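You operate a simulated robot arm through the tools that you are given. There is no shell and no other tool. Be economical: measure what you need, move in short steps, check, and stop when the job is done.

You run a simulated two-armed robot. Do the job below in one go: nothing can be reset, and whatever is moved stays where it is left.

Task
Wind a long clay strand onto the orange tile, ease the handle back, then move the tile to the mat.
Fine: lay the tile under the nozzle first; steady the extruder at each turn; ease by a quarter turn, so that the nozzle stops oozing.

Only the result counts: the job must be done as asked and must still hold three seconds after the hand-in. Knocking over, shifting, dropping, spilling or breaking anything else fails it.

Robot
Two 7-joint arms with two-finger parallel grippers on one trunk, on a base that drives. Base frame: it is fixed to the floor where the robot stands at the start and does not move with it; the origin is under the middle of the robot, x ahead of it, y to its left, z up. Readings come in m, rad, newtons and seconds.
The left shoulder is at the start at [0.057, 0.182, 1.164], the right one opposite. With the tool pointing down near the work surface each hand reaches from about 0.26 to 0.74 m from the robot's upright axis, wherever it stands, measured 20 degrees to its own side. Places, roughly: black mat [0.6, 0.8, 0.9]; extruder handle [0.5, 0.3, 1]; top of the green table [0.7, 0, 0.8]. Payload 3.91 kg a hand.
Tool frame (each hand has its own): the origin (TCP) lies between the finger pads and is the grasp point; the fingertips stand 0.03 m ahead of it; z points along the fingers, y is the line along which they close. Largest opening 0.11 m; finger width 0.02, thickness 0.01; the body of the gripper, 0.048 by 0.112 m, starts 0.055 m behind the TCP.
Orientation is that of the tool frame in the base frame, as [roll, pitch, yaw] about the fixed x, y, z axes, in that order (R = Rz(yaw) Ry(pitch) Rx(roll)). With the fingers straight down and closing along the base's y, the tool's x points along the base's -x, its y along +y and its z along -z.

Tools
- The arms move only by the tool apply_moves. It takes "left_series", "right_series" or both (then of equal length, played together; a hand with none holds still); each is a list of rows, each a list of 3 entries, a list of its own where there are three numbers: the turn, a rotation vector about the base's x, y, z in rad, then the shift along the base's x, y, z in cm, then the finger opening in cm, from 0 to 11. In form: [[[ax, ay, az], [x, y, z], hand], ...]. A call has 1 to 10 rows; each row is the pose to reach, as a shift and turn from the pose commanded when the call began. Rows are played at 5 a second. More than 0.05 m and 0.15 rad between two rows, or a gripper value outside its range, and nothing of the call is played. A pose out of reach is approached as far as the arm can. The call stops where the force on the tool passes 50 N (or 10 N more than at its start, if that is more) or the arm is blocked; 0.2 s more then pass. The fingers move at their own pace (about 0.072 m/s each) and stop on an object; they squeeze with about 27 N. The grip force told is the motor's: it shows also when the fingers shut on nothing. Time passes only in rows, and 0.2 s behind the last, so rows that repeat a pose let the fingers close. It gives the time, the measured TCP pose, the force on the tool (base axes), the opening and the grip force at its end, in the units of the frame above (readings bear some noise), with the torque about the TCP (base axes, N m) and any sound that the robot's microphone picked up.
- Cameras (640 x 400 px; columns grow to the right, rows downward): "scene" is now at [0.1775, 0.0426, 1.3582]; the picture's right is [0.50, -0.87, 0.00], its down [-0.43, -0.25, -0.87] and it looks along [0.75, 0.44, -0.50] (base axes); focal length 214 px, centre (320, 200). "left" rides on the left gripper at [0.072, -0.017, -0.103] in its tool frame; the picture's right is [0.23, 0.97, 0.00], its down [-0.76, 0.18, -0.62] and it looks along [-0.61, 0.14, 0.78] (tool axes); focal length 222 px, centre (320, 200). "right" rides on the right gripper at [0.072, 0.017, -0.103] in its tool frame; the picture's right is [-0.23, 0.97, 0.00], its down [-0.76, -0.18, -0.62] and it looks along [-0.61, -0.14, 0.78] (tool axes); focal length 222 px, centre (320, 200). There is no depth. A picture from a camera that has moved, and an enlarged one, comes with that camera's place and axes in the base frame and with its lens. The place of the scene camera against the robot may be out by one fixed shift of up to 0.012 m in any direction.
- snapshot(camera): a new picture of that camera. No time passes.
- slide_trunk(by): slides the trunk up (or, below 0, down) by that many m; the arms and the scene camera ride with it, the base frame stays. It gives what a move gives, with no picture.
- roll_base(legs): drives the robot by 1 to 6 legs, each [ahead, left, turn to the left] in m, m and rad, along the robot's own axes; the way and the turn of a leg run together, so that a leg with both is an arc; at most 1.5 m and 3.142 rad a leg. The arms and the cameras ride along, it lands a little off, and it stops where it bumps. It gives what a move gives.
- aim_head(pan, tilt): turns the head with the scene camera to pan (to the left, within 1.396 rad either way) and tilt (down, from -0.506 to 1.204), counted from straight ahead of the robot. It gives what a move gives.
- inspect(camera, box): a new picture of the part [left, top, right, bottom] of that camera's present view, enlarged. No time passes.
- finish_job(): hands the job in; it is judged then, once.

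Work in short steps. Places have to be worked out from the pictures, the camera data and where the tool is seen: move nearer, look again, correct. Check each grasp and each placing, and mend what went wrong. You have 120 turns and 100 pictures in all, those below and enlarged ones among them. Open the grippers and draw the arms clear of the work before you hand the job in, unless the task says otherwise; then end with one line.

The tools are called after "Emit:" as a command line: name --argument value ..., lists and objects as JSON in quotes. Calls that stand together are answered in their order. apply_moves: Moves the arms, as the interface text tells. Its arguments: {"type":"object","properties":{"left_series":{"type":"array"},"right_series":{"type":"array"}},"required":[]} The other tools are called the same way: slide_trunk (by) slides the trunk up or down; roll_base (legs) drives the base; aim_head (pan, tilt) turns the head that bears the scene camera; snapshot (camera) takes a picture; inspect (camera, box) takes an enlarged picture of a part of a camera's view; finish_job () hands the job in.

At the start:

```text
time_s: 0.0
left_tcp_pos: [0.2604, 0.3456, 1.3258]
left_ee_rot: [3.141, 0.0, 3.142]
left_contact_force: [0.1, 0.7, 0.5]
left_torque: [-0.01, 0.01, 0.0]
left_width: 0.1101
left_finger_force: 0.2
right_tcp_pos: [0.3623, 0.0483, 1.2731]
right_ee_rot: [3.14, 0.0, 3.141]
right_contact_force: [0.4, -0.4, 0.0]
right_torque: [0.02, -0.01, -0.01]
right_width: 0.1099
right_finger_force: 0.1
trunk travel left (down, up): [-0.425, 0.089]
robot x, y, heading: [0.0004, 0.0006, 0.006]
head pan, tilt: [0.525, 0.518]
```

scene: 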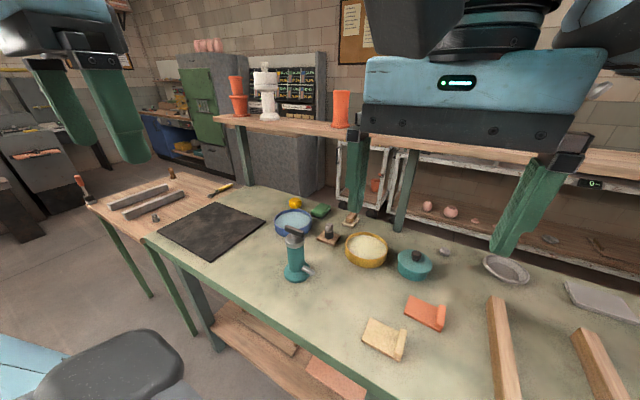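
right: 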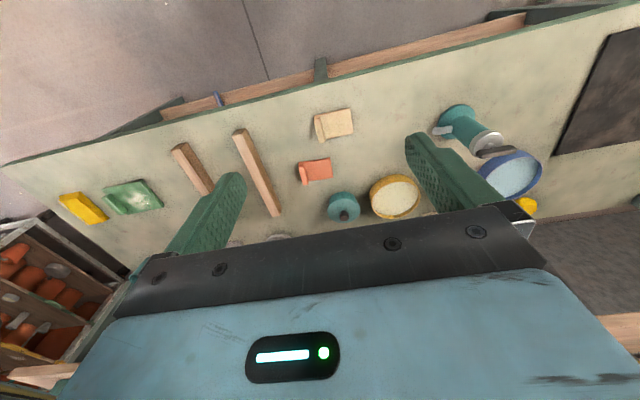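
left: 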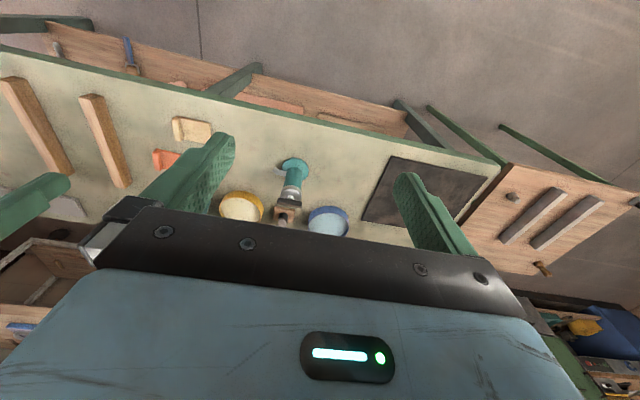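

The extruder (teal) stands near the table's middle with a nozzle at the side; the orange tile lies to its right. I enlarge both to judge their geometry.

Emit:
inspect --camera "scene" --box '[240, 190, 400, 290]'

Emit:
inspect --camera "scene" --box '[340, 260, 500, 360]'

Emit:
inspect --camera "right" --box '[280, 90, 560, 265]'

Emit:
inspect --camera "left" --box '[140, 100, 400, 262]'

```text
4.00 times, centred on (320, 240) of scene
camera zoom: at [0.1775, 0.0426, 1.3582], right [0.5, -0.87, 0.0], down [-0.43, -0.25, -0.87], along [0.75, 0.44, -0.5], focal length 858 px, centre (320, 40)
```

zoom: 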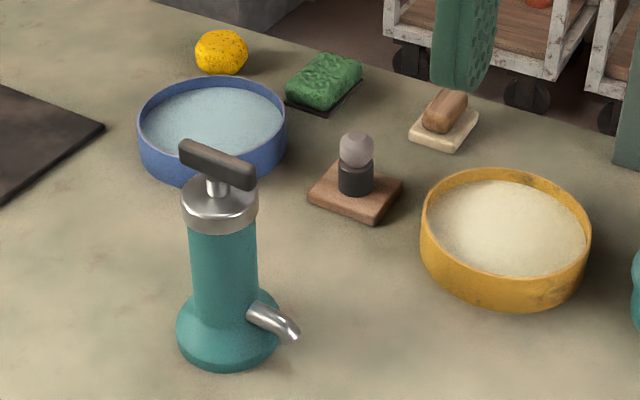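

```text
4.00 times, centred on (420, 310) of scene
camera zoom: at [0.1775, 0.0426, 1.3582], right [0.5, -0.87, 0.0], down [-0.43, -0.25, -0.87], along [0.75, 0.44, -0.5], focal length 858 px, centre (-80, -240)
```

zoom: 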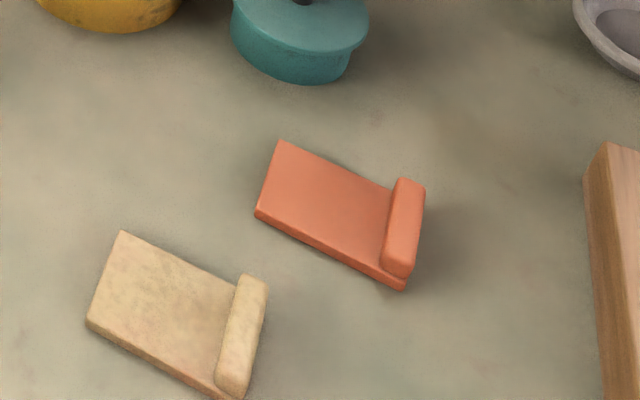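

```text
2.29 times, centred on (420, 178) of right
camera zoom: at [0.2902, 0.0648, 1.3783], right [0.23, 0.97, 0.0], down [0.76, -0.18, 0.62], along [0.61, -0.14, -0.78], focal length 508 px, centre (91, 251)
```

zoom: 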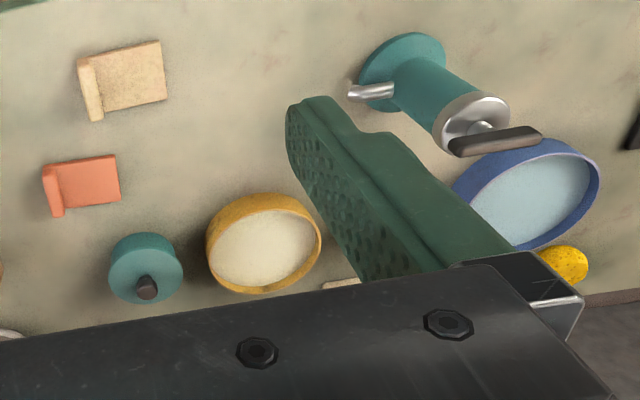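

```text
2.46 times, centred on (270, 181) of left
camera zoom: at [0.1879, 0.3275, 1.4303], right [-0.23, 0.97, 0.0], down [0.76, 0.18, 0.62], along [0.61, 0.14, -0.78], focal length 547 px, centre (443, 247)
```

zoom: 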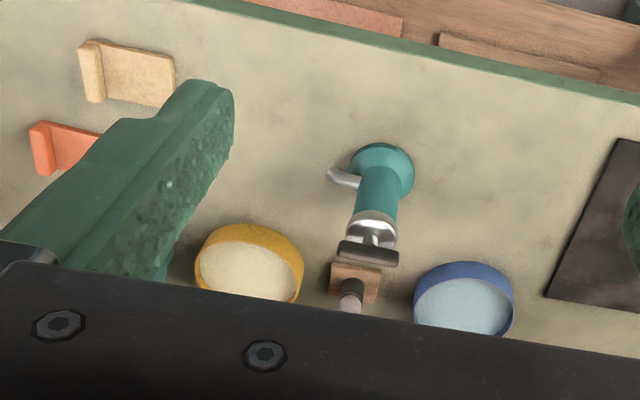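

The three views agree on a table top at about z = 0.85, the extruder near (0.53, 0.33) with its nozzle toward -y, and the orange tile near (0.585, -0.015) with its rim on the -y side. I roll 0.2 m to the left so both hands reach the work, then look again.

Emit:
roll_base --legs '[[0, 0.2, 0]]'

Emit:
aim_head --pan 0.0 --tilt 0.85

Emit:
snapshot --camera "scene"

```text
time_s: 2.4
left_tcp_pos: [0.2607, 0.5432, 1.3259]
left_ee_rot: [-3.141, 0.0, 3.141]
left_contact_force: [0.7, -0.8, -0.5]
left_torque: [-0.04, 0.03, 0.0]
left_width: 0.1104
left_finger_force: 0.0
right_tcp_pos: [0.3622, 0.2468, 1.275]
right_ee_rot: [3.141, 0.0, 3.14]
right_contact_force: [-0.1, 0.7, 0.0]
right_torque: [-0.01, 0.01, -0.01]
right_width: 0.1098
right_finger_force: 0.1
trunk travel left (down, up): [-0.425, 0.089]
robot x, y, heading: [-0.0027, 0.1992, -0.003]
head pan, tilt: [0.525, 0.518]
```

```text
time_s: 3.3
left_tcp_pos: [0.2626, 0.5429, 1.3272]
left_ee_rot: [-3.141, -0.002, 3.139]
left_contact_force: [0.2, 0.6, 0.6]
left_torque: [-0.01, 0.01, 0.02]
left_width: 0.1102
left_finger_force: 0.0
right_tcp_pos: [0.3629, 0.2468, 1.2736]
right_ee_rot: [-3.141, 0.0, 3.138]
right_contact_force: [0.6, 0.1, 0.3]
right_torque: [0.04, 0.01, -0.02]
right_width: 0.11
right_finger_force: 0.0
trunk travel left (down, up): [-0.425, 0.089]
robot x, y, heading: [0.002, 0.2023, -0.001]
head pan, tilt: [0.0, 0.85]
```

```text
92 pictures are left
camera scene: at [0.1775, 0.1957, 1.33], right [0.0, -1.0, 0.0], down [-0.75, 0.0, -0.66], along [0.66, 0.0, -0.75], focal length 214 px, centre (320, 200)
```

scene: 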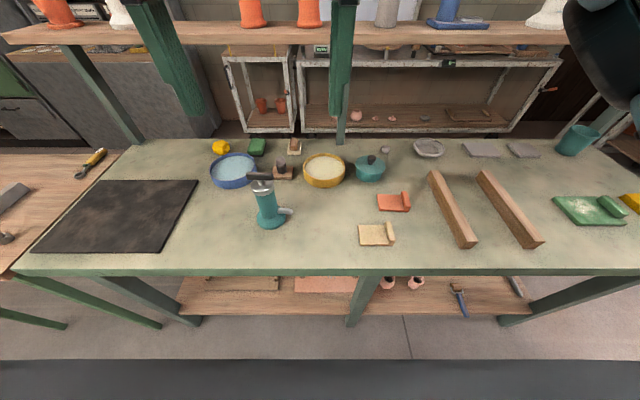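

A clear, axis-aligned view. I enlarge the extruder and tile area for measurement.

Emit:
inspect --camera "scene" --box '[220, 150, 332, 220]'

Emit:
inspect --camera "scene" --box '[248, 170, 440, 290]'

Emit:
snapshot --camera "right"

```text
5.71 times, centred on (276, 185) of scene
camera zoom: at [0.1775, 0.1957, 1.33], right [0.0, -1.0, 0.0], down [-0.75, 0.0, -0.66], along [0.66, 0.0, -0.75], focal length 1226 px, centre (571, 286)
```

zoom: 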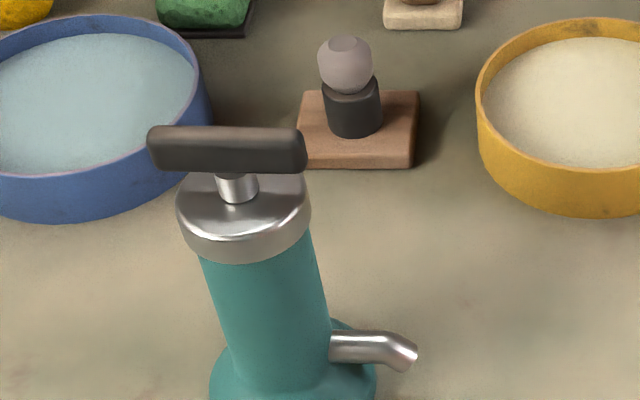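

```text
3.33 times, centred on (344, 230) of scene
camera zoom: at [0.1775, 0.1957, 1.33], right [0.0, -1.0, 0.0], down [-0.75, 0.0, -0.66], along [0.66, 0.0, -0.75], focal length 715 px, centre (240, 100)
```

zoom: 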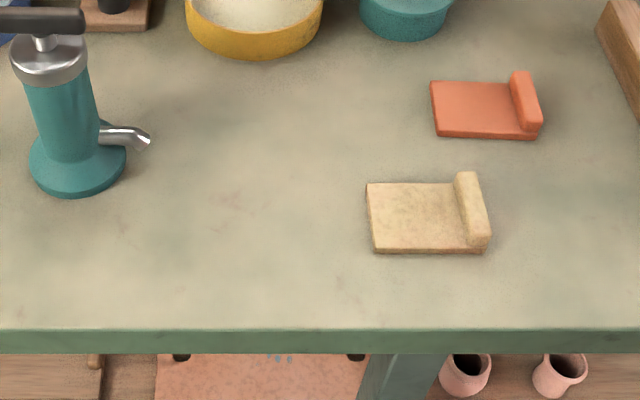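

```text
89 pictures are left
camera right: at [0.2905, 0.263, 1.3784], right [0.23, 0.97, 0.0], down [0.76, -0.18, 0.62], along [0.61, -0.14, -0.78], focal length 222 px, centre (320, 200)
```

right: 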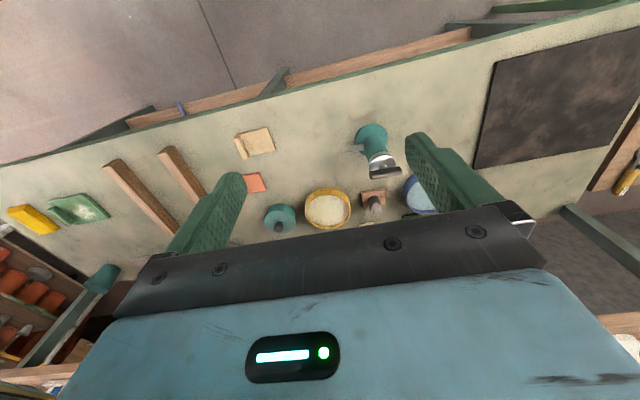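

The extruder axis is at about (0.525, 0.328), the handle bar at z≈1.01 along y, and the nozzle tip near (0.523, 0.267, 0.885). The tile rim is at about (0.577, -0.050), so I bring the right hand above it.

Emit:
apply_moves --right_series '[[[0, 0, 0], [2.1, -3, -2.7], 5], [[0, 0, 0], [4.3, -6, -5.4], 5], [[0, 0, 0], [6.4, -8.9, -8.1], 5], [[0, 0, 0], [8.6, -11.9, -10.8], 5], [[0, 0, 0], [10.7, -14.9, -13.5], 5], [[0, 0, 0], [12.8, -17.8, -16.2], 5], [[0, 0, 0], [15, -20.8, -18.9], 5], [[0, 0, 0], [17.1, -23.8, -21.6], 5], [[0, 0, 0], [19.3, -26.7, -24.3], 5], [[0, 0, 0], [21.4, -29.7, -27], 5]]'

Emit:
snapshot --camera "right"

Emit:
inspect --camera "scene" --box '[320, 140, 480, 240]'

```text
time_s: 5.5
left_tcp_pos: [0.2617, 0.5426, 1.3264]
left_ee_rot: [3.141, -0.001, 3.14]
left_contact_force: [0.0, 0.4, -0.8]
left_torque: [0.03, 0.03, 0.0]
left_width: 0.1101
left_finger_force: 0.1
right_tcp_pos: [0.5766, -0.0528, 1.0037]
right_ee_rot: [-3.141, 0.0, 3.141]
right_contact_force: [-0.8, -0.6, 0.1]
right_torque: [0.01, 0.0, -0.03]
right_width: 0.0502
right_finger_force: 0.0
trunk travel left (down, up): [-0.425, 0.089]
robot x, y, heading: [0.0007, 0.1986, 0.0]
head pan, tilt: [0.0, 0.85]
```

```text
88 pictures are left
camera right: at [0.5051, -0.0345, 1.1074], right [0.23, 0.97, 0.0], down [0.76, -0.18, 0.62], along [0.61, -0.14, -0.78], focal length 222 px, centre (320, 200)
```

right: 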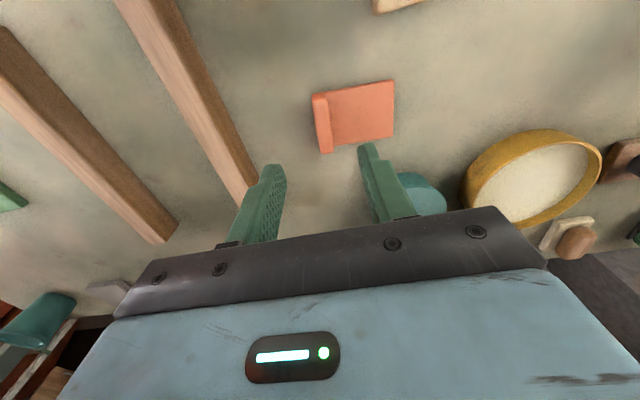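

```text
4.00 times, centred on (400, 190) of scene
camera zoom: at [0.178, 0.1949, 1.3299], right [0.0, -1.0, 0.0], down [-0.75, 0.0, -0.66], along [0.66, 0.0, -0.75], focal length 858 px, centre (0, 240)
```

zoom: 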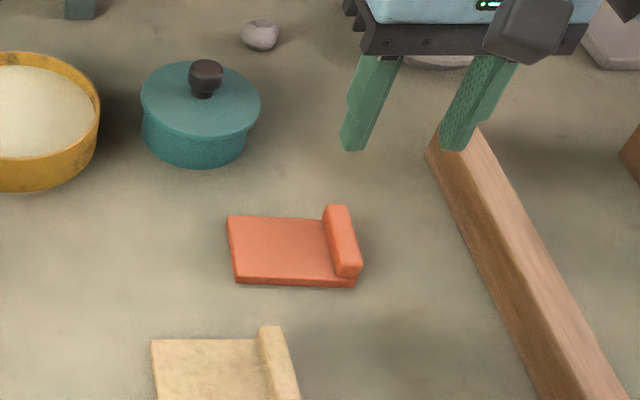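

The rim is around (0.585–0.594, -0.053) depending on its true height. I move 1 cm forward and down to z≈0.93, then look again.

Emit:
apply_moves --right_series '[[[0, 0, 0], [0.8, 0, -3], 5], [[0, 0, 0], [0.8, 0, -7], 5]]'

Emit:
snapshot --camera "right"

Emit:
inspect --camera "scene" --box '[320, 140, 480, 240]'

```text
time_s: 6.1
left_tcp_pos: [0.2613, 0.5432, 1.3269]
left_ee_rot: [-3.141, 0.001, 3.14]
left_contact_force: [0.2, -0.3, -0.2]
left_torque: [-0.01, -0.03, 0.01]
left_width: 0.1098
left_finger_force: 0.0
right_tcp_pos: [0.585, -0.0512, 0.9323]
right_ee_rot: [3.141, 0.0, 3.139]
right_contact_force: [0.3, -1.1, -0.7]
right_torque: [-0.03, -0.02, 0.01]
right_width: 0.05
right_finger_force: 0.0
trunk travel left (down, up): [-0.425, 0.089]
robot x, y, heading: [0.0005, 0.1985, -0.0]
head pan, tilt: [0.0, 0.85]
```

```text
86 pictures are left
camera right: at [0.5128, -0.0341, 1.0374], right [0.23, 0.97, 0.0], down [0.76, -0.18, 0.62], along [0.61, -0.14, -0.78], focal length 222 px, centre (320, 200)
```

right: 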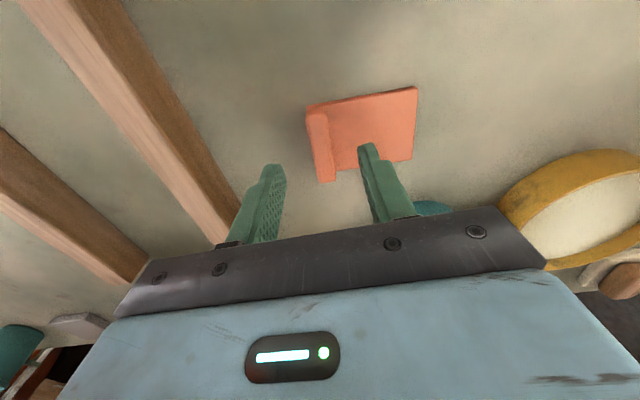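

```text
4.00 times, centred on (400, 190) of scene
camera zoom: at [0.1777, 0.1954, 1.3299], right [0.0, -1.0, 0.0], down [-0.75, 0.0, -0.66], along [0.66, 0.0, -0.75], focal length 858 px, centre (0, 240)
```

zoom: 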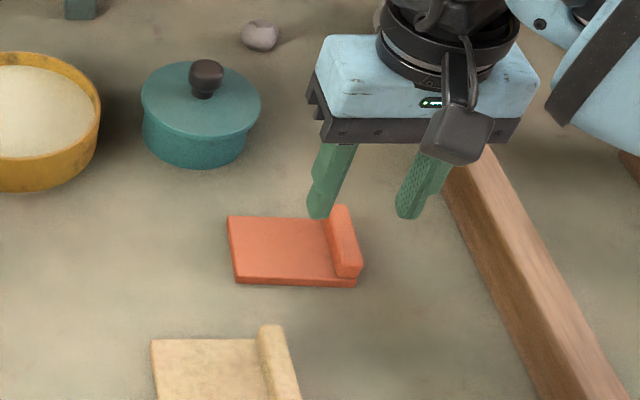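

Triangulating the two views puts the rim top at (0.587, -0.051, 0.876). I descend until the tips are beside the rim, then check.

Emit:
apply_moves --right_series '[[[0, 0, 0], [0.2, 0, -1.5], 5], [[0, 0, 0], [0.2, 0, -2.6], 5], [[0, 0, 0], [0.2, 0, -3.4], 5]]'

Emit:
inspect --camera "right" --box '[200, 60, 440, 210]'

Emit:
inspect --camera "scene" --box '[360, 170, 440, 220]'

```text
time_s: 6.9
left_tcp_pos: [0.2607, 0.5433, 1.3258]
left_ee_rot: [3.14, 0.0, 3.141]
left_contact_force: [0.0, 0.1, 0.0]
left_torque: [0.02, -0.02, 0.0]
left_width: 0.1099
left_finger_force: 0.1
right_tcp_pos: [0.5873, -0.0511, 0.8995]
right_ee_rot: [-3.14, 0.0, 3.139]
right_contact_force: [-0.4, 0.0, -0.1]
right_torque: [-0.02, 0.0, 0.01]
right_width: 0.0502
right_finger_force: 0.1
trunk travel left (down, up): [-0.425, 0.089]
robot x, y, heading: [-0.0017, 0.1977, -0.004]
head pan, tilt: [0.0, 0.85]
```

```text
2.67 times, centred on (320, 135) of right
camera zoom: at [0.5148, -0.0341, 1.0039], right [0.23, 0.97, 0.0], down [0.76, -0.18, 0.62], along [0.61, -0.14, -0.78], focal length 592 px, centre (320, 373)
```

zoom: 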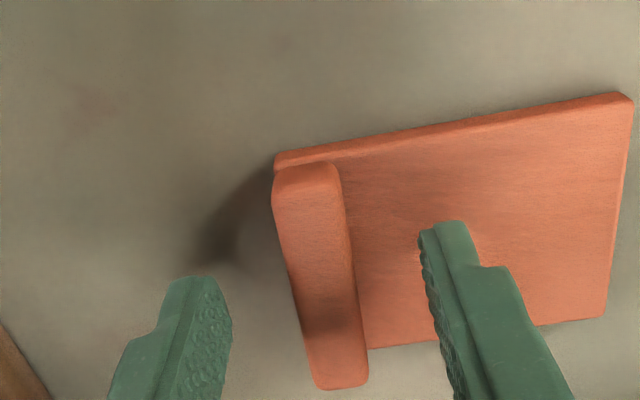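

```text
8.00 times, centred on (400, 195) of scene
camera zoom: at [0.1776, 0.1956, 1.33], right [0.0, -1.0, 0.0], down [-0.75, 0.0, -0.66], along [0.66, 0.0, -0.75], focal length 1716 px, centre (-320, 240)
```

zoom: 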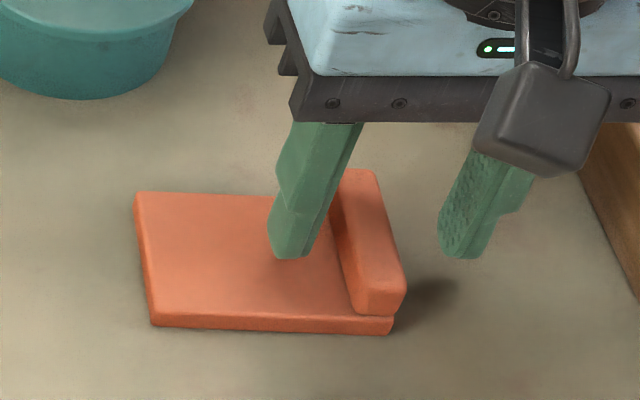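

The rim lies centred between the fingers. I lower a little more, gently, then close.

Emit:
apply_moves --right_series '[[[0, 0, 0], [-0.4, 0, -0.3], 5], [[0, 0, 0], [-0.4, 0, -0.5], 5]]'

Emit:
inspect --camera "scene" --box '[360, 170, 440, 220]'

```text
time_s: 7.5
left_tcp_pos: [0.2614, 0.5427, 1.3271]
left_ee_rot: [-3.14, 0.0, 3.138]
left_contact_force: [0.8, 0.7, 0.0]
left_torque: [0.02, -0.03, -0.01]
left_width: 0.1098
left_finger_force: 0.0
right_tcp_pos: [0.5826, -0.0507, 0.8939]
right_ee_rot: [-3.141, 0.002, 3.14]
right_contact_force: [0.5, -1.0, 0.2]
right_torque: [0.0, -0.01, -0.04]
right_width: 0.0501
right_finger_force: 0.0
trunk travel left (down, up): [-0.425, 0.089]
robot x, y, heading: [0.0045, 0.1989, -0.004]
head pan, tilt: [0.0, 0.85]
```

```text
8.00 times, centred on (400, 195) of scene
camera zoom: at [0.1776, 0.1957, 1.33], right [0.0, -1.0, 0.0], down [-0.75, 0.0, -0.66], along [0.66, 0.0, -0.75], focal length 1716 px, centre (-320, 240)
```

zoom: 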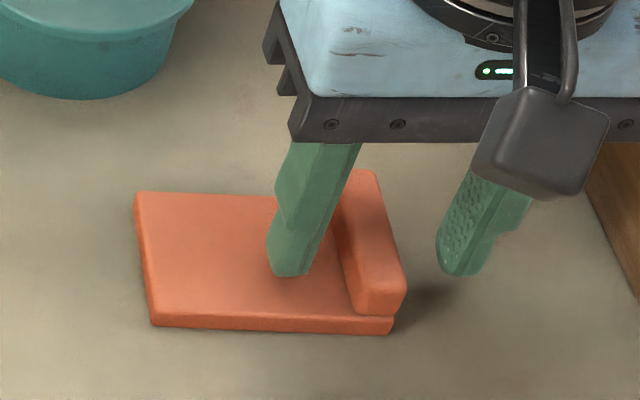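

No contact yet at tip height 0.864; lowering 4 mm more before closing.

Emit:
apply_moves --right_series '[[[0, 0, 0], [0, 0, -0.2], 5], [[0, 0, 0], [0, 0, -0.4], 5]]'

Emit:
inspect --camera "right" --box '[200, 60, 440, 210]'

```text
time_s: 8.1
left_tcp_pos: [0.2608, 0.5433, 1.3261]
left_ee_rot: [3.141, 0.001, 3.14]
left_contact_force: [0.1, 0.2, -0.4]
left_torque: [0.02, 0.02, 0.02]
left_width: 0.11
left_finger_force: 0.0
right_tcp_pos: [0.5827, -0.0513, 0.8901]
right_ee_rot: [-3.141, -0.002, 3.139]
right_contact_force: [0.5, 0.2, -0.1]
right_torque: [0.01, 0.0, 0.03]
right_width: 0.0502
right_finger_force: 0.0
trunk travel left (down, up): [-0.425, 0.089]
robot x, y, heading: [-0.0031, 0.196, -0.002]
head pan, tilt: [0.0, 0.85]
```

```text
2.67 times, centred on (320, 135) of right
camera zoom: at [0.5105, -0.0345, 0.9951], right [0.23, 0.97, 0.0], down [0.76, -0.18, 0.62], along [0.61, -0.14, -0.78], focal length 592 px, centre (320, 373)
```

zoom: 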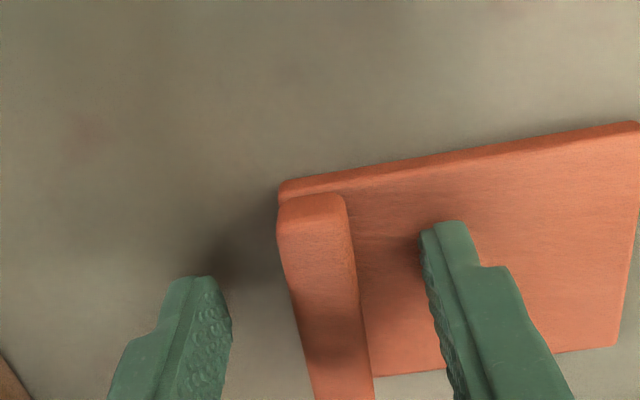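

Closing on the rim now, then lifting slightly to check.

Emit:
apply_moves --right_series '[[[0, 0, 0], [0, 0, 0], 0], [[0, 0, 0], [0, 0, 0], 0], [[0, 0, 0], [0, 0, 0], 0], [[0, 0, 0], [0, 0, 0], 0]]'

Emit:
inspect --camera "right" --box '[200, 60, 440, 210]'

```text
time_s: 9.1
left_tcp_pos: [0.261, 0.5424, 1.3259]
left_ee_rot: [3.141, -0.002, 3.141]
left_contact_force: [-0.1, 0.3, -0.6]
left_torque: [0.01, -0.03, -0.03]
left_width: 0.11
left_finger_force: 0.1
right_tcp_pos: [0.5817, -0.0511, 0.8909]
right_ee_rot: [-3.141, 0.0, 3.139]
right_contact_force: [0.8, 0.5, 0.2]
right_torque: [0.02, -0.02, -0.01]
right_width: 0.0153
right_finger_force: 26.8
trunk travel left (down, up): [-0.425, 0.089]
robot x, y, heading: [-0.0006, 0.1946, 0.001]
head pan, tilt: [0.0, 0.85]
```

```text
2.67 times, centred on (320, 135) of right
camera zoom: at [0.5105, -0.0343, 0.9952], right [0.23, 0.97, 0.0], down [0.76, -0.18, 0.62], along [0.61, -0.14, -0.78], focal length 592 px, centre (320, 373)
```

zoom: 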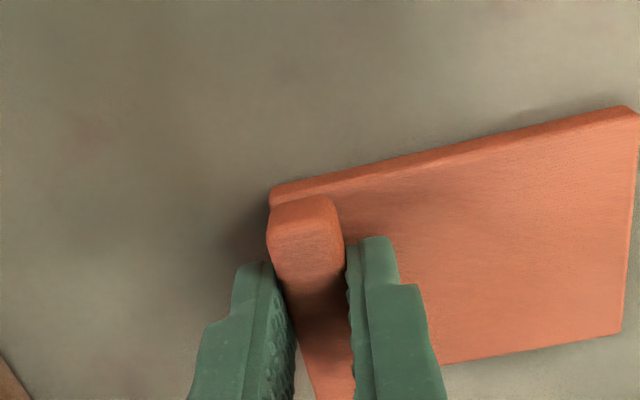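

The rim is gripped (15 mm). I lift 6 cm and carry the tile toward the nozzle, stopping short at y≈0.12.

Emit:
apply_moves --right_series '[[[0, 0, 0], [0, 0, 2], 0], [[0, 0, 0], [0, 0, 6], 0], [[0, 0, 0], [-1, 4, 6], 0], [[0, 0, 0], [-2.5, 8, 6], 0], [[0, 0, 0], [-4, 12, 6], 0], [[0, 0, 0], [-6, 16, 6], 0], [[0, 0, 0], [-6, 16, 6], 0]]'

Emit:
inspect --camera "scene" --box '[248, 150, 376, 230]'

Emit:
snapshot --camera "right"

```text
time_s: 10.7
left_tcp_pos: [0.2613, 0.5431, 1.3265]
left_ee_rot: [-3.141, 0.002, 3.139]
left_contact_force: [0.4, -0.3, -0.4]
left_torque: [0.01, -0.02, 0.04]
left_width: 0.1103
left_finger_force: 0.0
right_tcp_pos: [0.5225, 0.1092, 0.9511]
right_ee_rot: [-3.141, 0.0, 3.141]
right_contact_force: [-0.4, -0.4, -1.4]
right_torque: [0.0, 0.01, -0.01]
right_width: 0.0151
right_finger_force: 27.0
trunk travel left (down, up): [-0.425, 0.089]
robot x, y, heading: [0.0021, 0.197, -0.003]
head pan, tilt: [0.0, 0.85]
```

```text
5.00 times, centred on (312, 190) of scene
camera zoom: at [0.1777, 0.1949, 1.33], right [0.0, -1.0, 0.0], down [-0.75, 0.0, -0.66], along [0.66, 0.0, -0.75], focal length 1072 px, centre (360, 250)
```

zoom: 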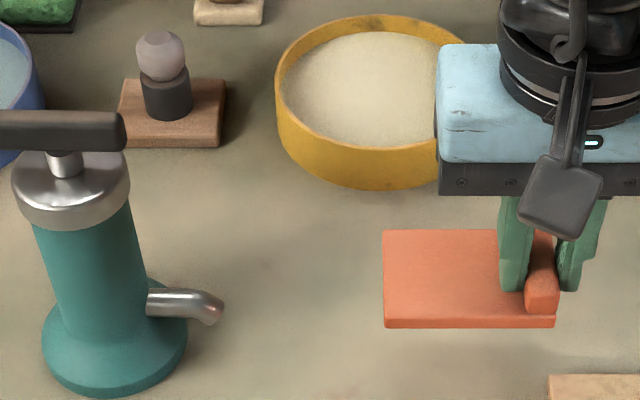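

```text
78 pictures are left
camera right: at [0.4508, 0.1255, 1.0557], right [0.23, 0.97, 0.0], down [0.76, -0.18, 0.62], along [0.61, -0.14, -0.78], focal length 222 px, centre (320, 200)
```

right: 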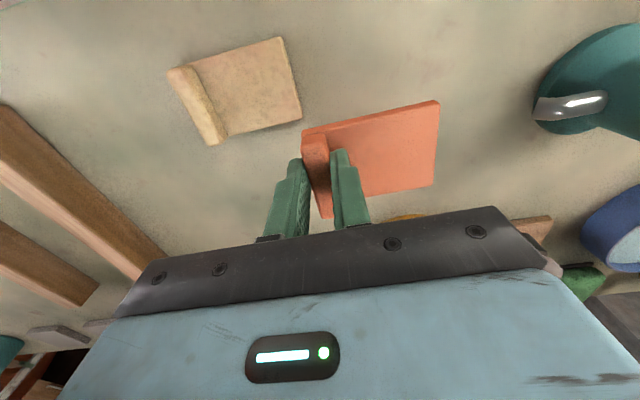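

The tile hangs level and straight, spanning y 0.101–0.182 and x 0.494–0.553. Its +y edge leads the TCP by 7.3 cm. I lower to 4 mm above the table and slide it under the nozzle, short of the extruder's base at y≈0.289.

Emit:
apply_moves --right_series '[[[0, 0, 0], [0.1, 0, -3], 0], [[0, 0, 0], [0.1, 0, -5.5], 0], [[0, 0, 0], [0.1, 3, -5.6], 0], [[0, 0, 0], [0.1, 6, -5.6], 0], [[0, 0, 0], [0.1, 7, -5.6], 0]]'

Emit:
inspect --camera "scene" --box '[248, 165, 344, 225]'

Emit:
inspect --camera "right" --box '[280, 40, 520, 190]'

```text
time_s: 11.9
left_tcp_pos: [0.2602, 0.5434, 1.3268]
left_ee_rot: [3.141, -0.001, -3.141]
left_contact_force: [-0.4, 0.1, -0.5]
left_torque: [0.05, 0.02, 0.02]
left_width: 0.1102
left_finger_force: 0.0
right_tcp_pos: [0.5251, 0.1787, 0.8948]
right_ee_rot: [-3.141, -0.001, 3.14]
right_contact_force: [0.4, 0.2, -1.4]
right_torque: [-0.02, 0.02, -0.01]
right_width: 0.0153
right_finger_force: 27.4
trunk travel left (down, up): [-0.425, 0.089]
robot x, y, heading: [-0.0004, 0.1975, -0.002]
head pan, tilt: [0.0, 0.85]
```

```text
6.67 times, centred on (296, 195) of scene
camera zoom: at [0.1776, 0.1956, 1.33], right [0.0, -1.0, 0.0], down [-0.75, 0.0, -0.66], along [0.66, 0.0, -0.75], focal length 1430 px, centre (480, 233)
```

zoom: 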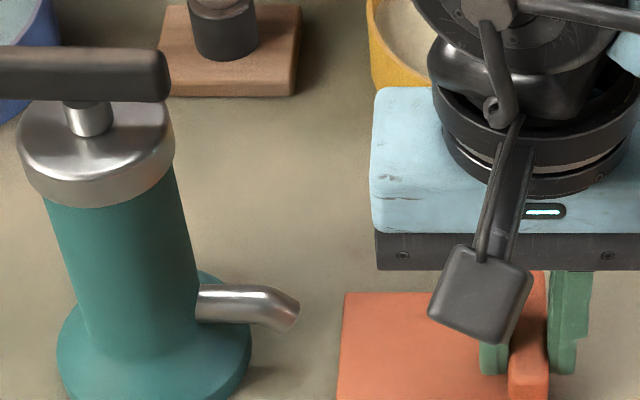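

```text
2.67 times, centred on (400, 115) of right
camera zoom: at [0.4525, 0.1957, 0.9991], right [0.23, 0.97, 0.0], down [0.76, -0.18, 0.62], along [0.61, -0.14, -0.78], focal length 592 px, centre (107, 427)
```

zoom: 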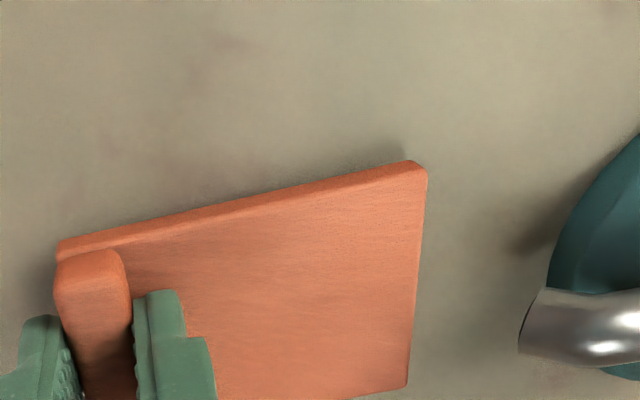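

About 3.2 cm still to go; the nozzle mouth seems well above the tile. I slide on in small steps.

Emit:
apply_moves --right_series '[[[0, 0, 0], [0.1, 1, 0], 0], [[0, 0, 0], [0.1, 2, 0], 0], [[0, 0, 0], [0.1, 2.7, 0], 0]]'

Emit:
inspect --camera "scene" --box '[256, 175, 336, 225]'

Emit:
inspect --camera "right" --box '[280, 40, 520, 190]'

```text
time_s: 12.7
left_tcp_pos: [0.2602, 0.543, 1.3258]
left_ee_rot: [-3.141, -0.002, 3.14]
left_contact_force: [0.1, 0.1, -0.4]
left_torque: [-0.04, 0.02, 0.01]
left_width: 0.1099
left_finger_force: 0.1
right_tcp_pos: [0.5245, 0.2064, 0.8939]
right_ee_rot: [3.14, 0.0, 3.139]
right_contact_force: [-0.3, -0.1, -1.5]
right_torque: [-0.04, -0.01, -0.02]
right_width: 0.0153
right_finger_force: 26.9
trunk travel left (down, up): [-0.425, 0.089]
robot x, y, heading: [0.0014, 0.1974, -0.006]
head pan, tilt: [0.0, 0.85]
```

```text
8.00 times, centred on (296, 200) of scene
camera zoom: at [0.1776, 0.1958, 1.33], right [0.0, -1.0, 0.0], down [-0.75, 0.0, -0.66], along [0.66, 0.0, -0.75], focal length 1716 px, centre (512, 200)
```

zoom: 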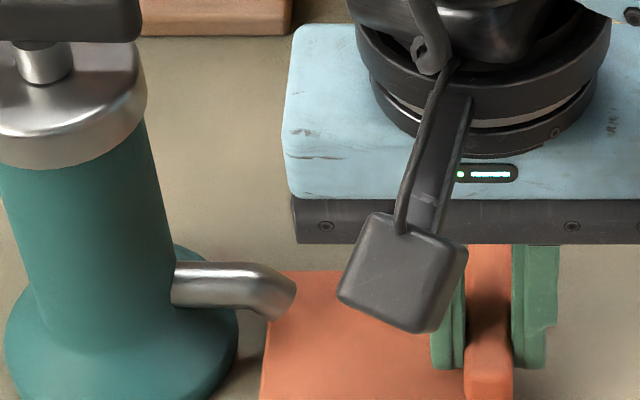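

```text
2.67 times, centred on (400, 115) of right
camera zoom: at [0.4529, 0.2229, 0.999], right [0.23, 0.97, 0.0], down [0.76, -0.18, 0.62], along [0.61, -0.14, -0.78], focal length 592 px, centre (107, 427)
```

zoom: 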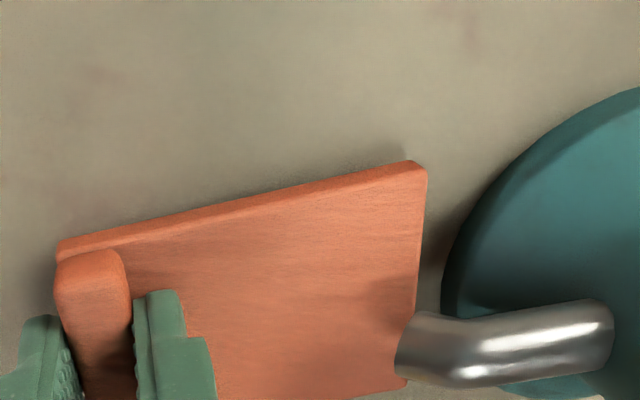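

The gap to the base is about 1 cm. I slide 5 mm more and set the tile down, then open the fingers just a little.

Emit:
apply_moves --right_series '[[[0, 0, 0], [0, 0.5, 0], 0], [[0, 0, 0], [0, 0.5, -0.3], 0], [[0, 0, 0], [0, 0.5, -0.4], 0], [[0, 0, 0], [0, 0.5, -0.4], 3], [[0, 0, 0], [0, 0.5, -0.4], 3]]'

Emit:
inspect --camera "right" --box '[280, 40, 520, 190]'

```text
time_s: 13.9
left_tcp_pos: [0.261, 0.5428, 1.3273]
left_ee_rot: [-3.141, 0.0, 3.14]
left_contact_force: [0.3, -0.1, -0.3]
left_torque: [0.0, 0.01, 0.02]
left_width: 0.1102
left_finger_force: 0.0
right_tcp_pos: [0.5248, 0.2109, 0.8914]
right_ee_rot: [-3.141, 0.0, 3.141]
right_contact_force: [-0.1, 0.0, -0.1]
right_torque: [0.01, -0.02, -0.02]
right_width: 0.0297
right_finger_force: 0.0
trunk travel left (down, up): [-0.425, 0.089]
robot x, y, heading: [-0.0006, 0.1998, -0.002]
head pan, tilt: [0.0, 0.85]
```

```text
2.67 times, centred on (400, 115) of right
camera zoom: at [0.4527, 0.228, 0.9954], right [0.23, 0.97, 0.0], down [0.76, -0.18, 0.62], along [0.61, -0.14, -0.78], focal length 592 px, centre (107, 427)
```

zoom: 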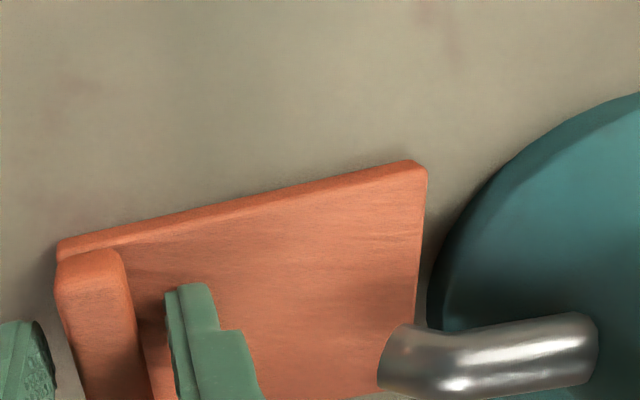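

The nozzle mouth now stands over the tile. I withdraw the right hand up and back, turning it toward a forward-pointing pose for steadying the extruder body.

Emit:
apply_moves --right_series '[[[0, 0, 0], [0, 0, 4], 3], [[0, 0, 0], [0, 0, 8], 3], [[0.024, -0.134, 0.034], [-2, -0.5, 10], 5], [[0.047, -0.268, 0.068], [-4, -0.5, 12], 7], [[0.071, -0.403, 0.101], [-6, 0, 13], 9], [[0.095, -0.537, 0.135], [-8, 0.5, 14], 9], [[0.118, -0.671, 0.169], [-10, 1, 15], 9], [[0.142, -0.805, 0.203], [-11, 1.5, 15.5], 9], [[0.166, -0.94, 0.236], [-12, 2, 16], 9], [[0.189, -1.074, 0.27], [-12.5, 3, 16], 9]]'

Emit:
snapshot --camera "scene"

```text
time_s: 16.1
left_tcp_pos: [0.2596, 0.5438, 1.3273]
left_ee_rot: [-3.14, -0.001, 3.141]
left_contact_force: [0.3, -1.1, 0.0]
left_torque: [0.03, 0.0, 0.02]
left_width: 0.11
left_finger_force: 0.0
right_tcp_pos: [0.3977, 0.2416, 1.0511]
right_ee_rot: [3.093, 1.088, -2.873]
right_contact_force: [0.4, -0.5, -0.2]
right_torque: [0.01, -0.02, 0.01]
right_width: 0.0901
right_finger_force: 0.1
trunk travel left (down, up): [-0.425, 0.089]
robot x, y, heading: [0.0005, 0.1985, -0.005]
head pan, tilt: [0.0, 0.85]
```

```text
72 pictures are left
camera scene: at [0.1775, 0.1962, 1.33], right [0.0, -1.0, 0.0], down [-0.75, 0.0, -0.66], along [0.66, 0.0, -0.75], focal length 214 px, centre (320, 200)
```

scene: 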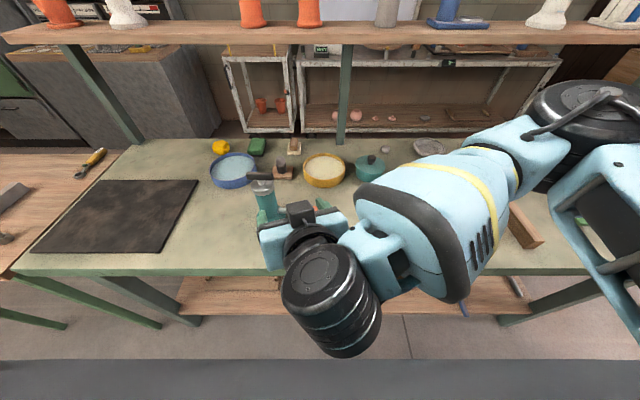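

The right hand is tilted forward as planned. I check what its own camera sees, to line up with the extruder body.

Emit:
snapshot --camera "right"

Emit:
inspect --camera "scene" --box '[230, 160, 358, 240]'

```text
71 pictures are left
camera right: at [0.2751, 0.2194, 1.0363], right [-0.2, 0.95, 0.22], down [-0.13, -0.25, 0.96], along [0.97, 0.16, 0.17], focal length 222 px, centre (320, 200)
```

right: 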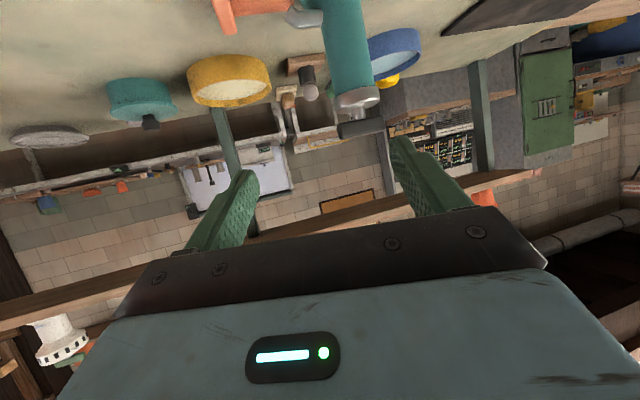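

```text
5.00 times, centred on (294, 200) of scene
camera zoom: at [0.1775, 0.1962, 1.33], right [0.0, -1.0, 0.0], down [-0.75, 0.0, -0.66], along [0.66, 0.0, -0.75], focal length 1072 px, centre (450, 200)
```

zoom: 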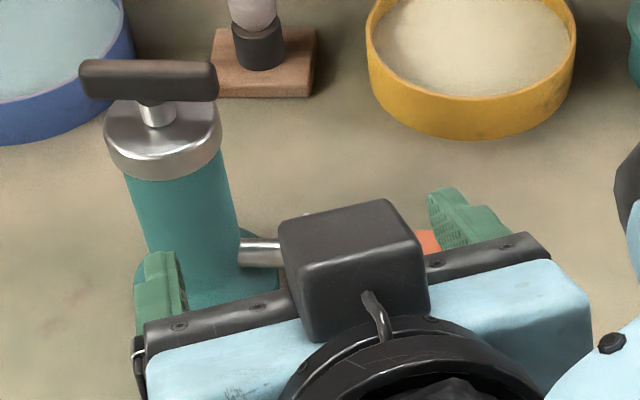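

The body is reachable this way. I level the hand further to about 8° below horizontal, so it stays clear of the left hand above and the table below, and go to a pre-grasp 10 cm short of the body.

Emit:
apply_moves --right_series '[[[0.031, -0.111, 0.0105], [0.5, 2, -2], 9], [[0.061, -0.222, 0.021], [2, 4, -5.5], 9], [[0.092, -0.333, 0.032], [3.6, 5.2, -9.7], 9]]'

Emit:
snapshot --camera "right"

Emit:
inspect --camera "scene" --box '[230, 160, 358, 240]'

```text
time_s: 17.1
left_tcp_pos: [0.2612, 0.5422, 1.3266]
left_ee_rot: [3.141, -0.001, 3.139]
left_contact_force: [-0.1, 0.2, 0.3]
left_torque: [0.01, 0.0, 0.02]
left_width: 0.1101
left_finger_force: 0.1
right_tcp_pos: [0.4723, 0.2561, 0.9691]
right_ee_rot: [2.795, 1.443, 3.035]
right_contact_force: [0.4, -0.2, 0.9]
right_torque: [-0.01, -0.02, 0.02]
right_width: 0.09
right_finger_force: 0.0
trunk travel left (down, up): [-0.425, 0.089]
robot x, y, heading: [-0.0005, 0.2032, 0.001]
head pan, tilt: [0.0, 0.85]
stopped in row 3 (right hand): the arm was blocked; the commanded pose is now the measured one
```

```text
69 pictures are left
camera right: at [0.3608, 0.2494, 0.9121], right [-0.2, 0.94, 0.27], down [-0.46, -0.33, 0.82], along [0.86, 0.04, 0.5], focal length 222 px, centre (320, 200)
```

right: 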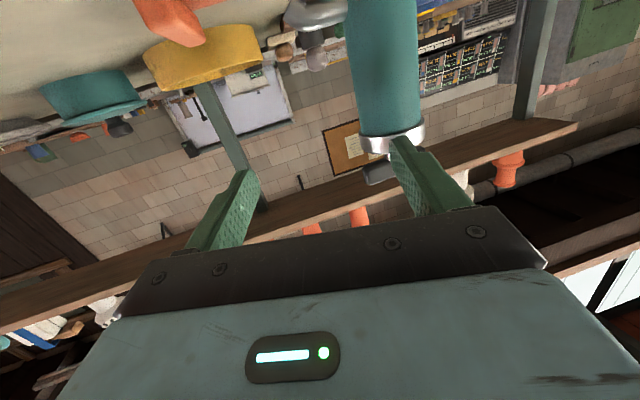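

```text
5.00 times, centred on (294, 200) of scene
camera zoom: at [0.1774, 0.1951, 1.33], right [0.0, -1.0, 0.0], down [-0.75, 0.0, -0.66], along [0.66, 0.0, -0.75], focal length 1072 px, centre (450, 200)
```

zoom: 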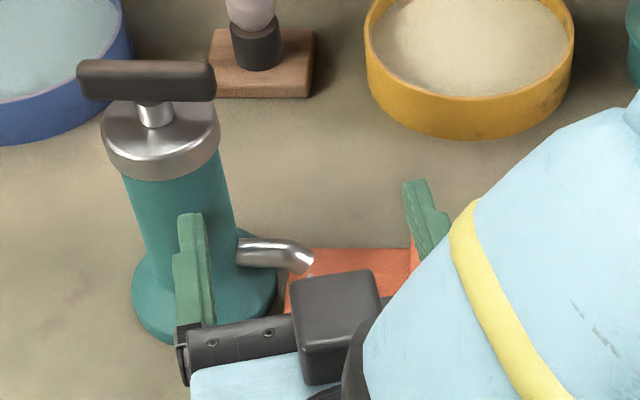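

The arm stopped short (joint limit, 5 cm beside the goal; the extruder hasn't moved). The robot stands too close for a forward-pointing hand, so I back off 0.13 m, which also draws the hand straight away.

Emit:
roll_base --legs '[[-0.13, 0, 0]]'

Emit:
snapshot --camera "scene"

```text
time_s: 18.4
left_tcp_pos: [0.1334, 0.5445, 1.3252]
left_ee_rot: [-3.141, 0.0, 3.137]
left_contact_force: [-0.3, 0.2, -0.6]
left_torque: [0.01, -0.02, 0.0]
left_width: 0.1098
left_finger_force: 0.1
right_tcp_pos: [0.344, 0.2592, 0.9705]
right_ee_rot: [2.797, 1.443, 3.042]
right_contact_force: [-0.5, 0.2, -0.4]
right_torque: [0.0, 0.03, -0.02]
right_width: 0.0901
right_finger_force: 0.2
trunk travel left (down, up): [-0.425, 0.089]
robot x, y, heading: [-0.1291, 0.1983, 0.0]
head pan, tilt: [0.0, 0.85]
```

```text
67 pictures are left
camera scene: at [0.0488, 0.1959, 1.3299], right [0.0, -1.0, 0.0], down [-0.75, 0.0, -0.66], along [0.66, 0.0, -0.75], focal length 214 px, centre (320, 200)
```

scene: 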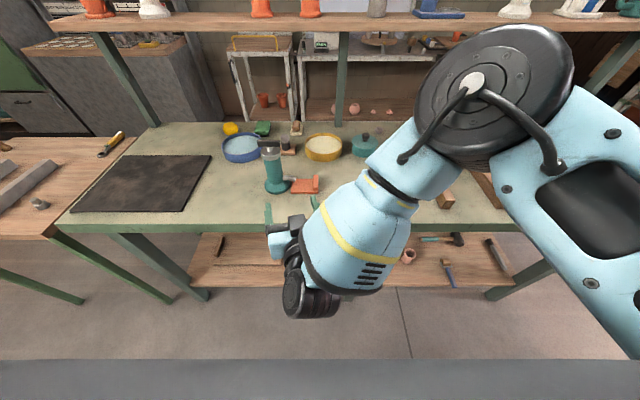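

Now there is room. Keeping this orientation (fingers pointing 14° left, 7° down), I move to the pre-grasp point (0.431, 0.304, 0.952).

Emit:
apply_moves --right_series '[[[0, 0, 0], [1, 3, 0], 9], [[0, 0, 0], [4.7, 4.5, -0.8], 9], [[0, 0, 0], [8.7, 4.5, -1.8], 9]]'

Emit:
snapshot --camera "right"

Emit:
inspect --camera "scene" --box '[230, 120, 358, 200]'

```text
time_s: 19.2
left_tcp_pos: [0.1341, 0.545, 1.326]
left_ee_rot: [3.14, 0.001, 3.139]
left_contact_force: [-0.5, -0.1, 0.4]
left_torque: [-0.01, 0.01, 0.0]
left_width: 0.1102
left_finger_force: 0.0
right_tcp_pos: [0.4463, 0.285, 0.9573]
right_ee_rot: [2.677, 1.443, 2.88]
right_contact_force: [0.8, 0.2, -0.6]
right_torque: [-0.02, -0.02, 0.01]
right_width: 0.0899
right_finger_force: 0.0
trunk travel left (down, up): [-0.425, 0.089]
robot x, y, heading: [-0.1252, 0.2013, -0.006]
head pan, tilt: [0.0, 0.85]
```

```text
66 pictures are left
camera right: at [0.3342, 0.2822, 0.9004], right [-0.16, 0.95, 0.28], down [-0.48, -0.33, 0.82], along [0.86, 0.0, 0.51], focal length 222 px, centre (320, 200)
```

right: 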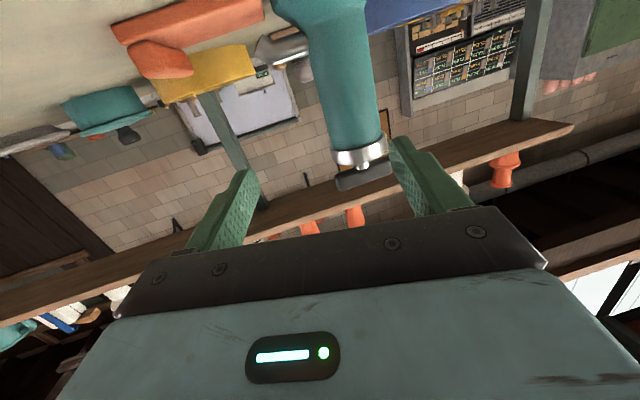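

```text
5.00 times, centred on (294, 160) of scene
camera zoom: at [0.0495, 0.1957, 1.3299], right [0.0, -1.0, 0.0], down [-0.75, 0.0, -0.66], along [0.66, 0.0, -0.75], focal length 1072 px, centre (450, 400)
```

zoom: 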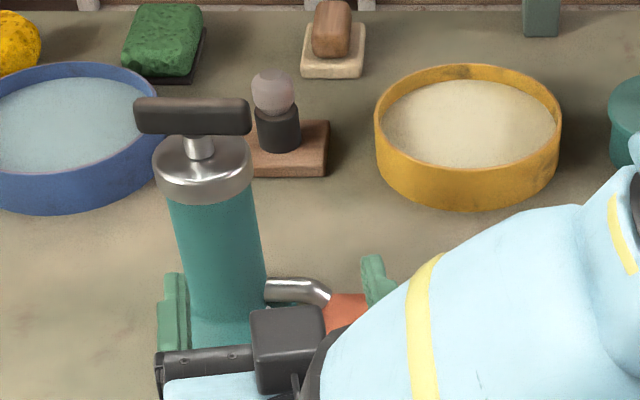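

The hand again settled ~2 cm off; the wrist wants to point more to the left. I yaw it by 0.37 rad so the approach comes more diagonally, in line with the forearm.

Emit:
apply_moves --right_series '[[[0, 0, 0.123], [0.5, -1.1, 0], 9], [[0, 0, 0.247], [1, -2.2, 0], 9], [[0, 0, 0.37], [1.5, -3.3, 0], 9], [[0, 0, 0.37], [1.5, -3.3, 0], 9]]'

Emit:
snapshot --camera "right"

Emit:
inspect --camera "scene" --box '[230, 120, 358, 200]'

```text
time_s: 20.0
left_tcp_pos: [0.1326, 0.544, 1.3265]
left_ee_rot: [3.141, 0.001, 3.14]
left_contact_force: [0.7, -1.0, 0.9]
left_torque: [0.02, -0.03, 0.01]
left_width: 0.1098
left_finger_force: 0.0
right_tcp_pos: [0.43, 0.2559, 0.9139]
right_ee_rot: [2.685, 1.247, 2.943]
right_contact_force: [0.6, 1.6, -0.2]
right_torque: [0.0, 0.01, 0.01]
right_width: 0.0901
right_finger_force: 0.1
right hand out of reach, approached as far as the arm can: row 1, 2, 3
trunk travel left (down, up): [-0.425, 0.089]
robot x, y, heading: [-0.1274, 0.1975, -0.001]
head pan, tilt: [0.0, 0.85]
stopped in row 3 (right hand): the arm was blocked; the commanded pose is now the measured one
```

```text
64 pictures are left
camera right: at [0.3078, 0.2503, 0.8786], right [-0.16, 0.92, 0.35], down [-0.29, -0.38, 0.88], along [0.94, 0.03, 0.33], focal length 222 px, centre (320, 200)
```

right: 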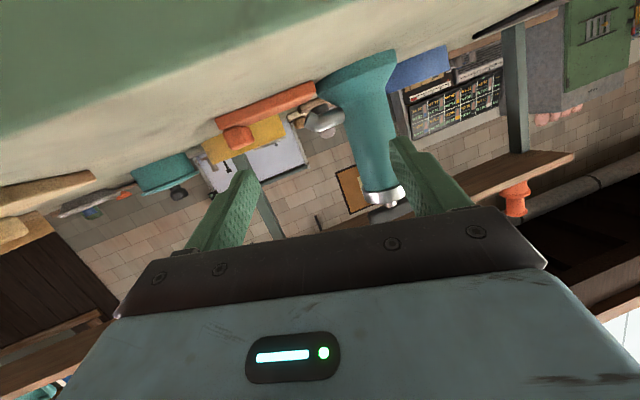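

```text
5.00 times, centred on (294, 160) of scene
camera zoom: at [0.0487, 0.1955, 1.33], right [0.0, -1.0, 0.0], down [-0.75, 0.0, -0.66], along [0.66, 0.0, -0.75], focal length 1072 px, centre (450, 400)
```

zoom: 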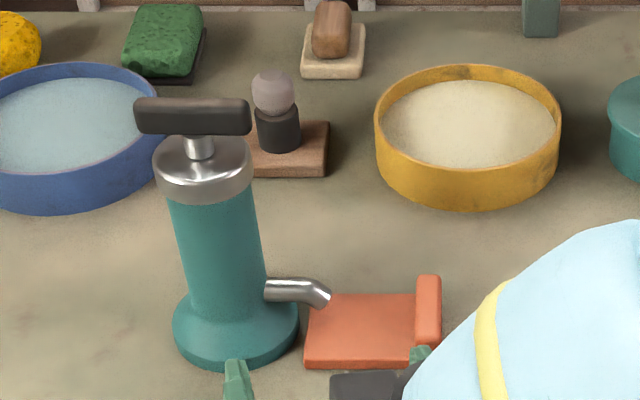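

That made it worse, so the limit seems to be the wrist's upward bend: the forearm comes down too steeply. Lowering the trunk should flatten it, so I first raise the right hand 20 cm and back.

Emit:
apply_moves --right_series '[[[0, 0, 0], [-3, 0, 3], 9], [[0, 0, 0], [-5, 0, 7], 9], [[0, 0, 0], [-7, 0, 11], 9], [[0, 0, 0], [-8, 0, 15], 9], [[0, 0, 0], [-8, 0, 19], 9]]'

Emit:
slide_trunk --by -0.16

Emit:
snapshot --camera "scene"

```text
time_s: 21.2
left_tcp_pos: [0.1328, 0.544, 1.3268]
left_ee_rot: [-3.141, 0.001, 3.14]
left_contact_force: [-0.3, -0.2, -0.4]
left_torque: [0.03, 0.02, 0.0]
left_width: 0.1102
left_finger_force: 0.0
right_tcp_pos: [0.3486, 0.2593, 1.1049]
right_ee_rot: [2.69, 1.247, 2.953]
right_contact_force: [-0.4, 0.4, -0.2]
right_torque: [0.0, 0.01, -0.01]
right_width: 0.0901
right_finger_force: 0.0
trunk travel left (down, up): [-0.425, 0.089]
robot x, y, heading: [-0.1323, 0.1963, -0.005]
head pan, tilt: [0.0, 0.85]
```

```text
time_s: 23.0
left_tcp_pos: [0.1315, 0.5427, 1.1659]
left_ee_rot: [3.141, 0.0, 3.14]
left_contact_force: [-1.3, -0.1, 0.0]
left_torque: [-0.01, 0.0, -0.02]
left_width: 0.1098
left_finger_force: 0.1
right_tcp_pos: [0.3475, 0.2599, 0.9438]
right_ee_rot: [2.684, 1.248, 2.947]
right_contact_force: [-0.7, 0.8, 0.0]
right_torque: [0.01, 0.03, -0.01]
right_width: 0.09
right_finger_force: 0.1
trunk travel left (down, up): [-0.265, 0.249]
robot x, y, heading: [-0.1321, 0.1994, -0.006]
head pan, tilt: [0.0, 0.85]
```

```text
62 pictures are left
camera scene: at [0.1019, 0.1958, 1.1607], right [0.0, -1.0, 0.0], down [-0.75, 0.0, -0.66], along [0.66, 0.0, -0.75], focal length 214 px, centre (320, 200)
```

scene: 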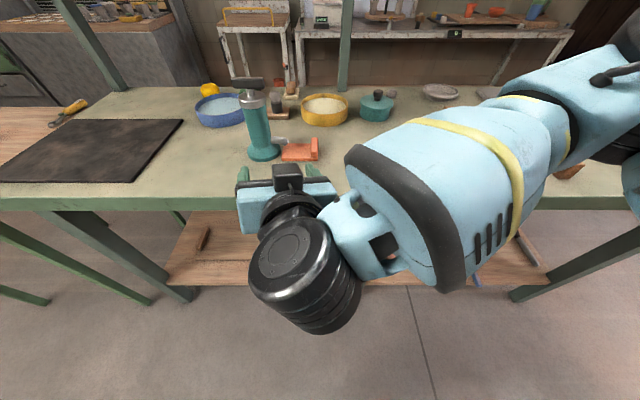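

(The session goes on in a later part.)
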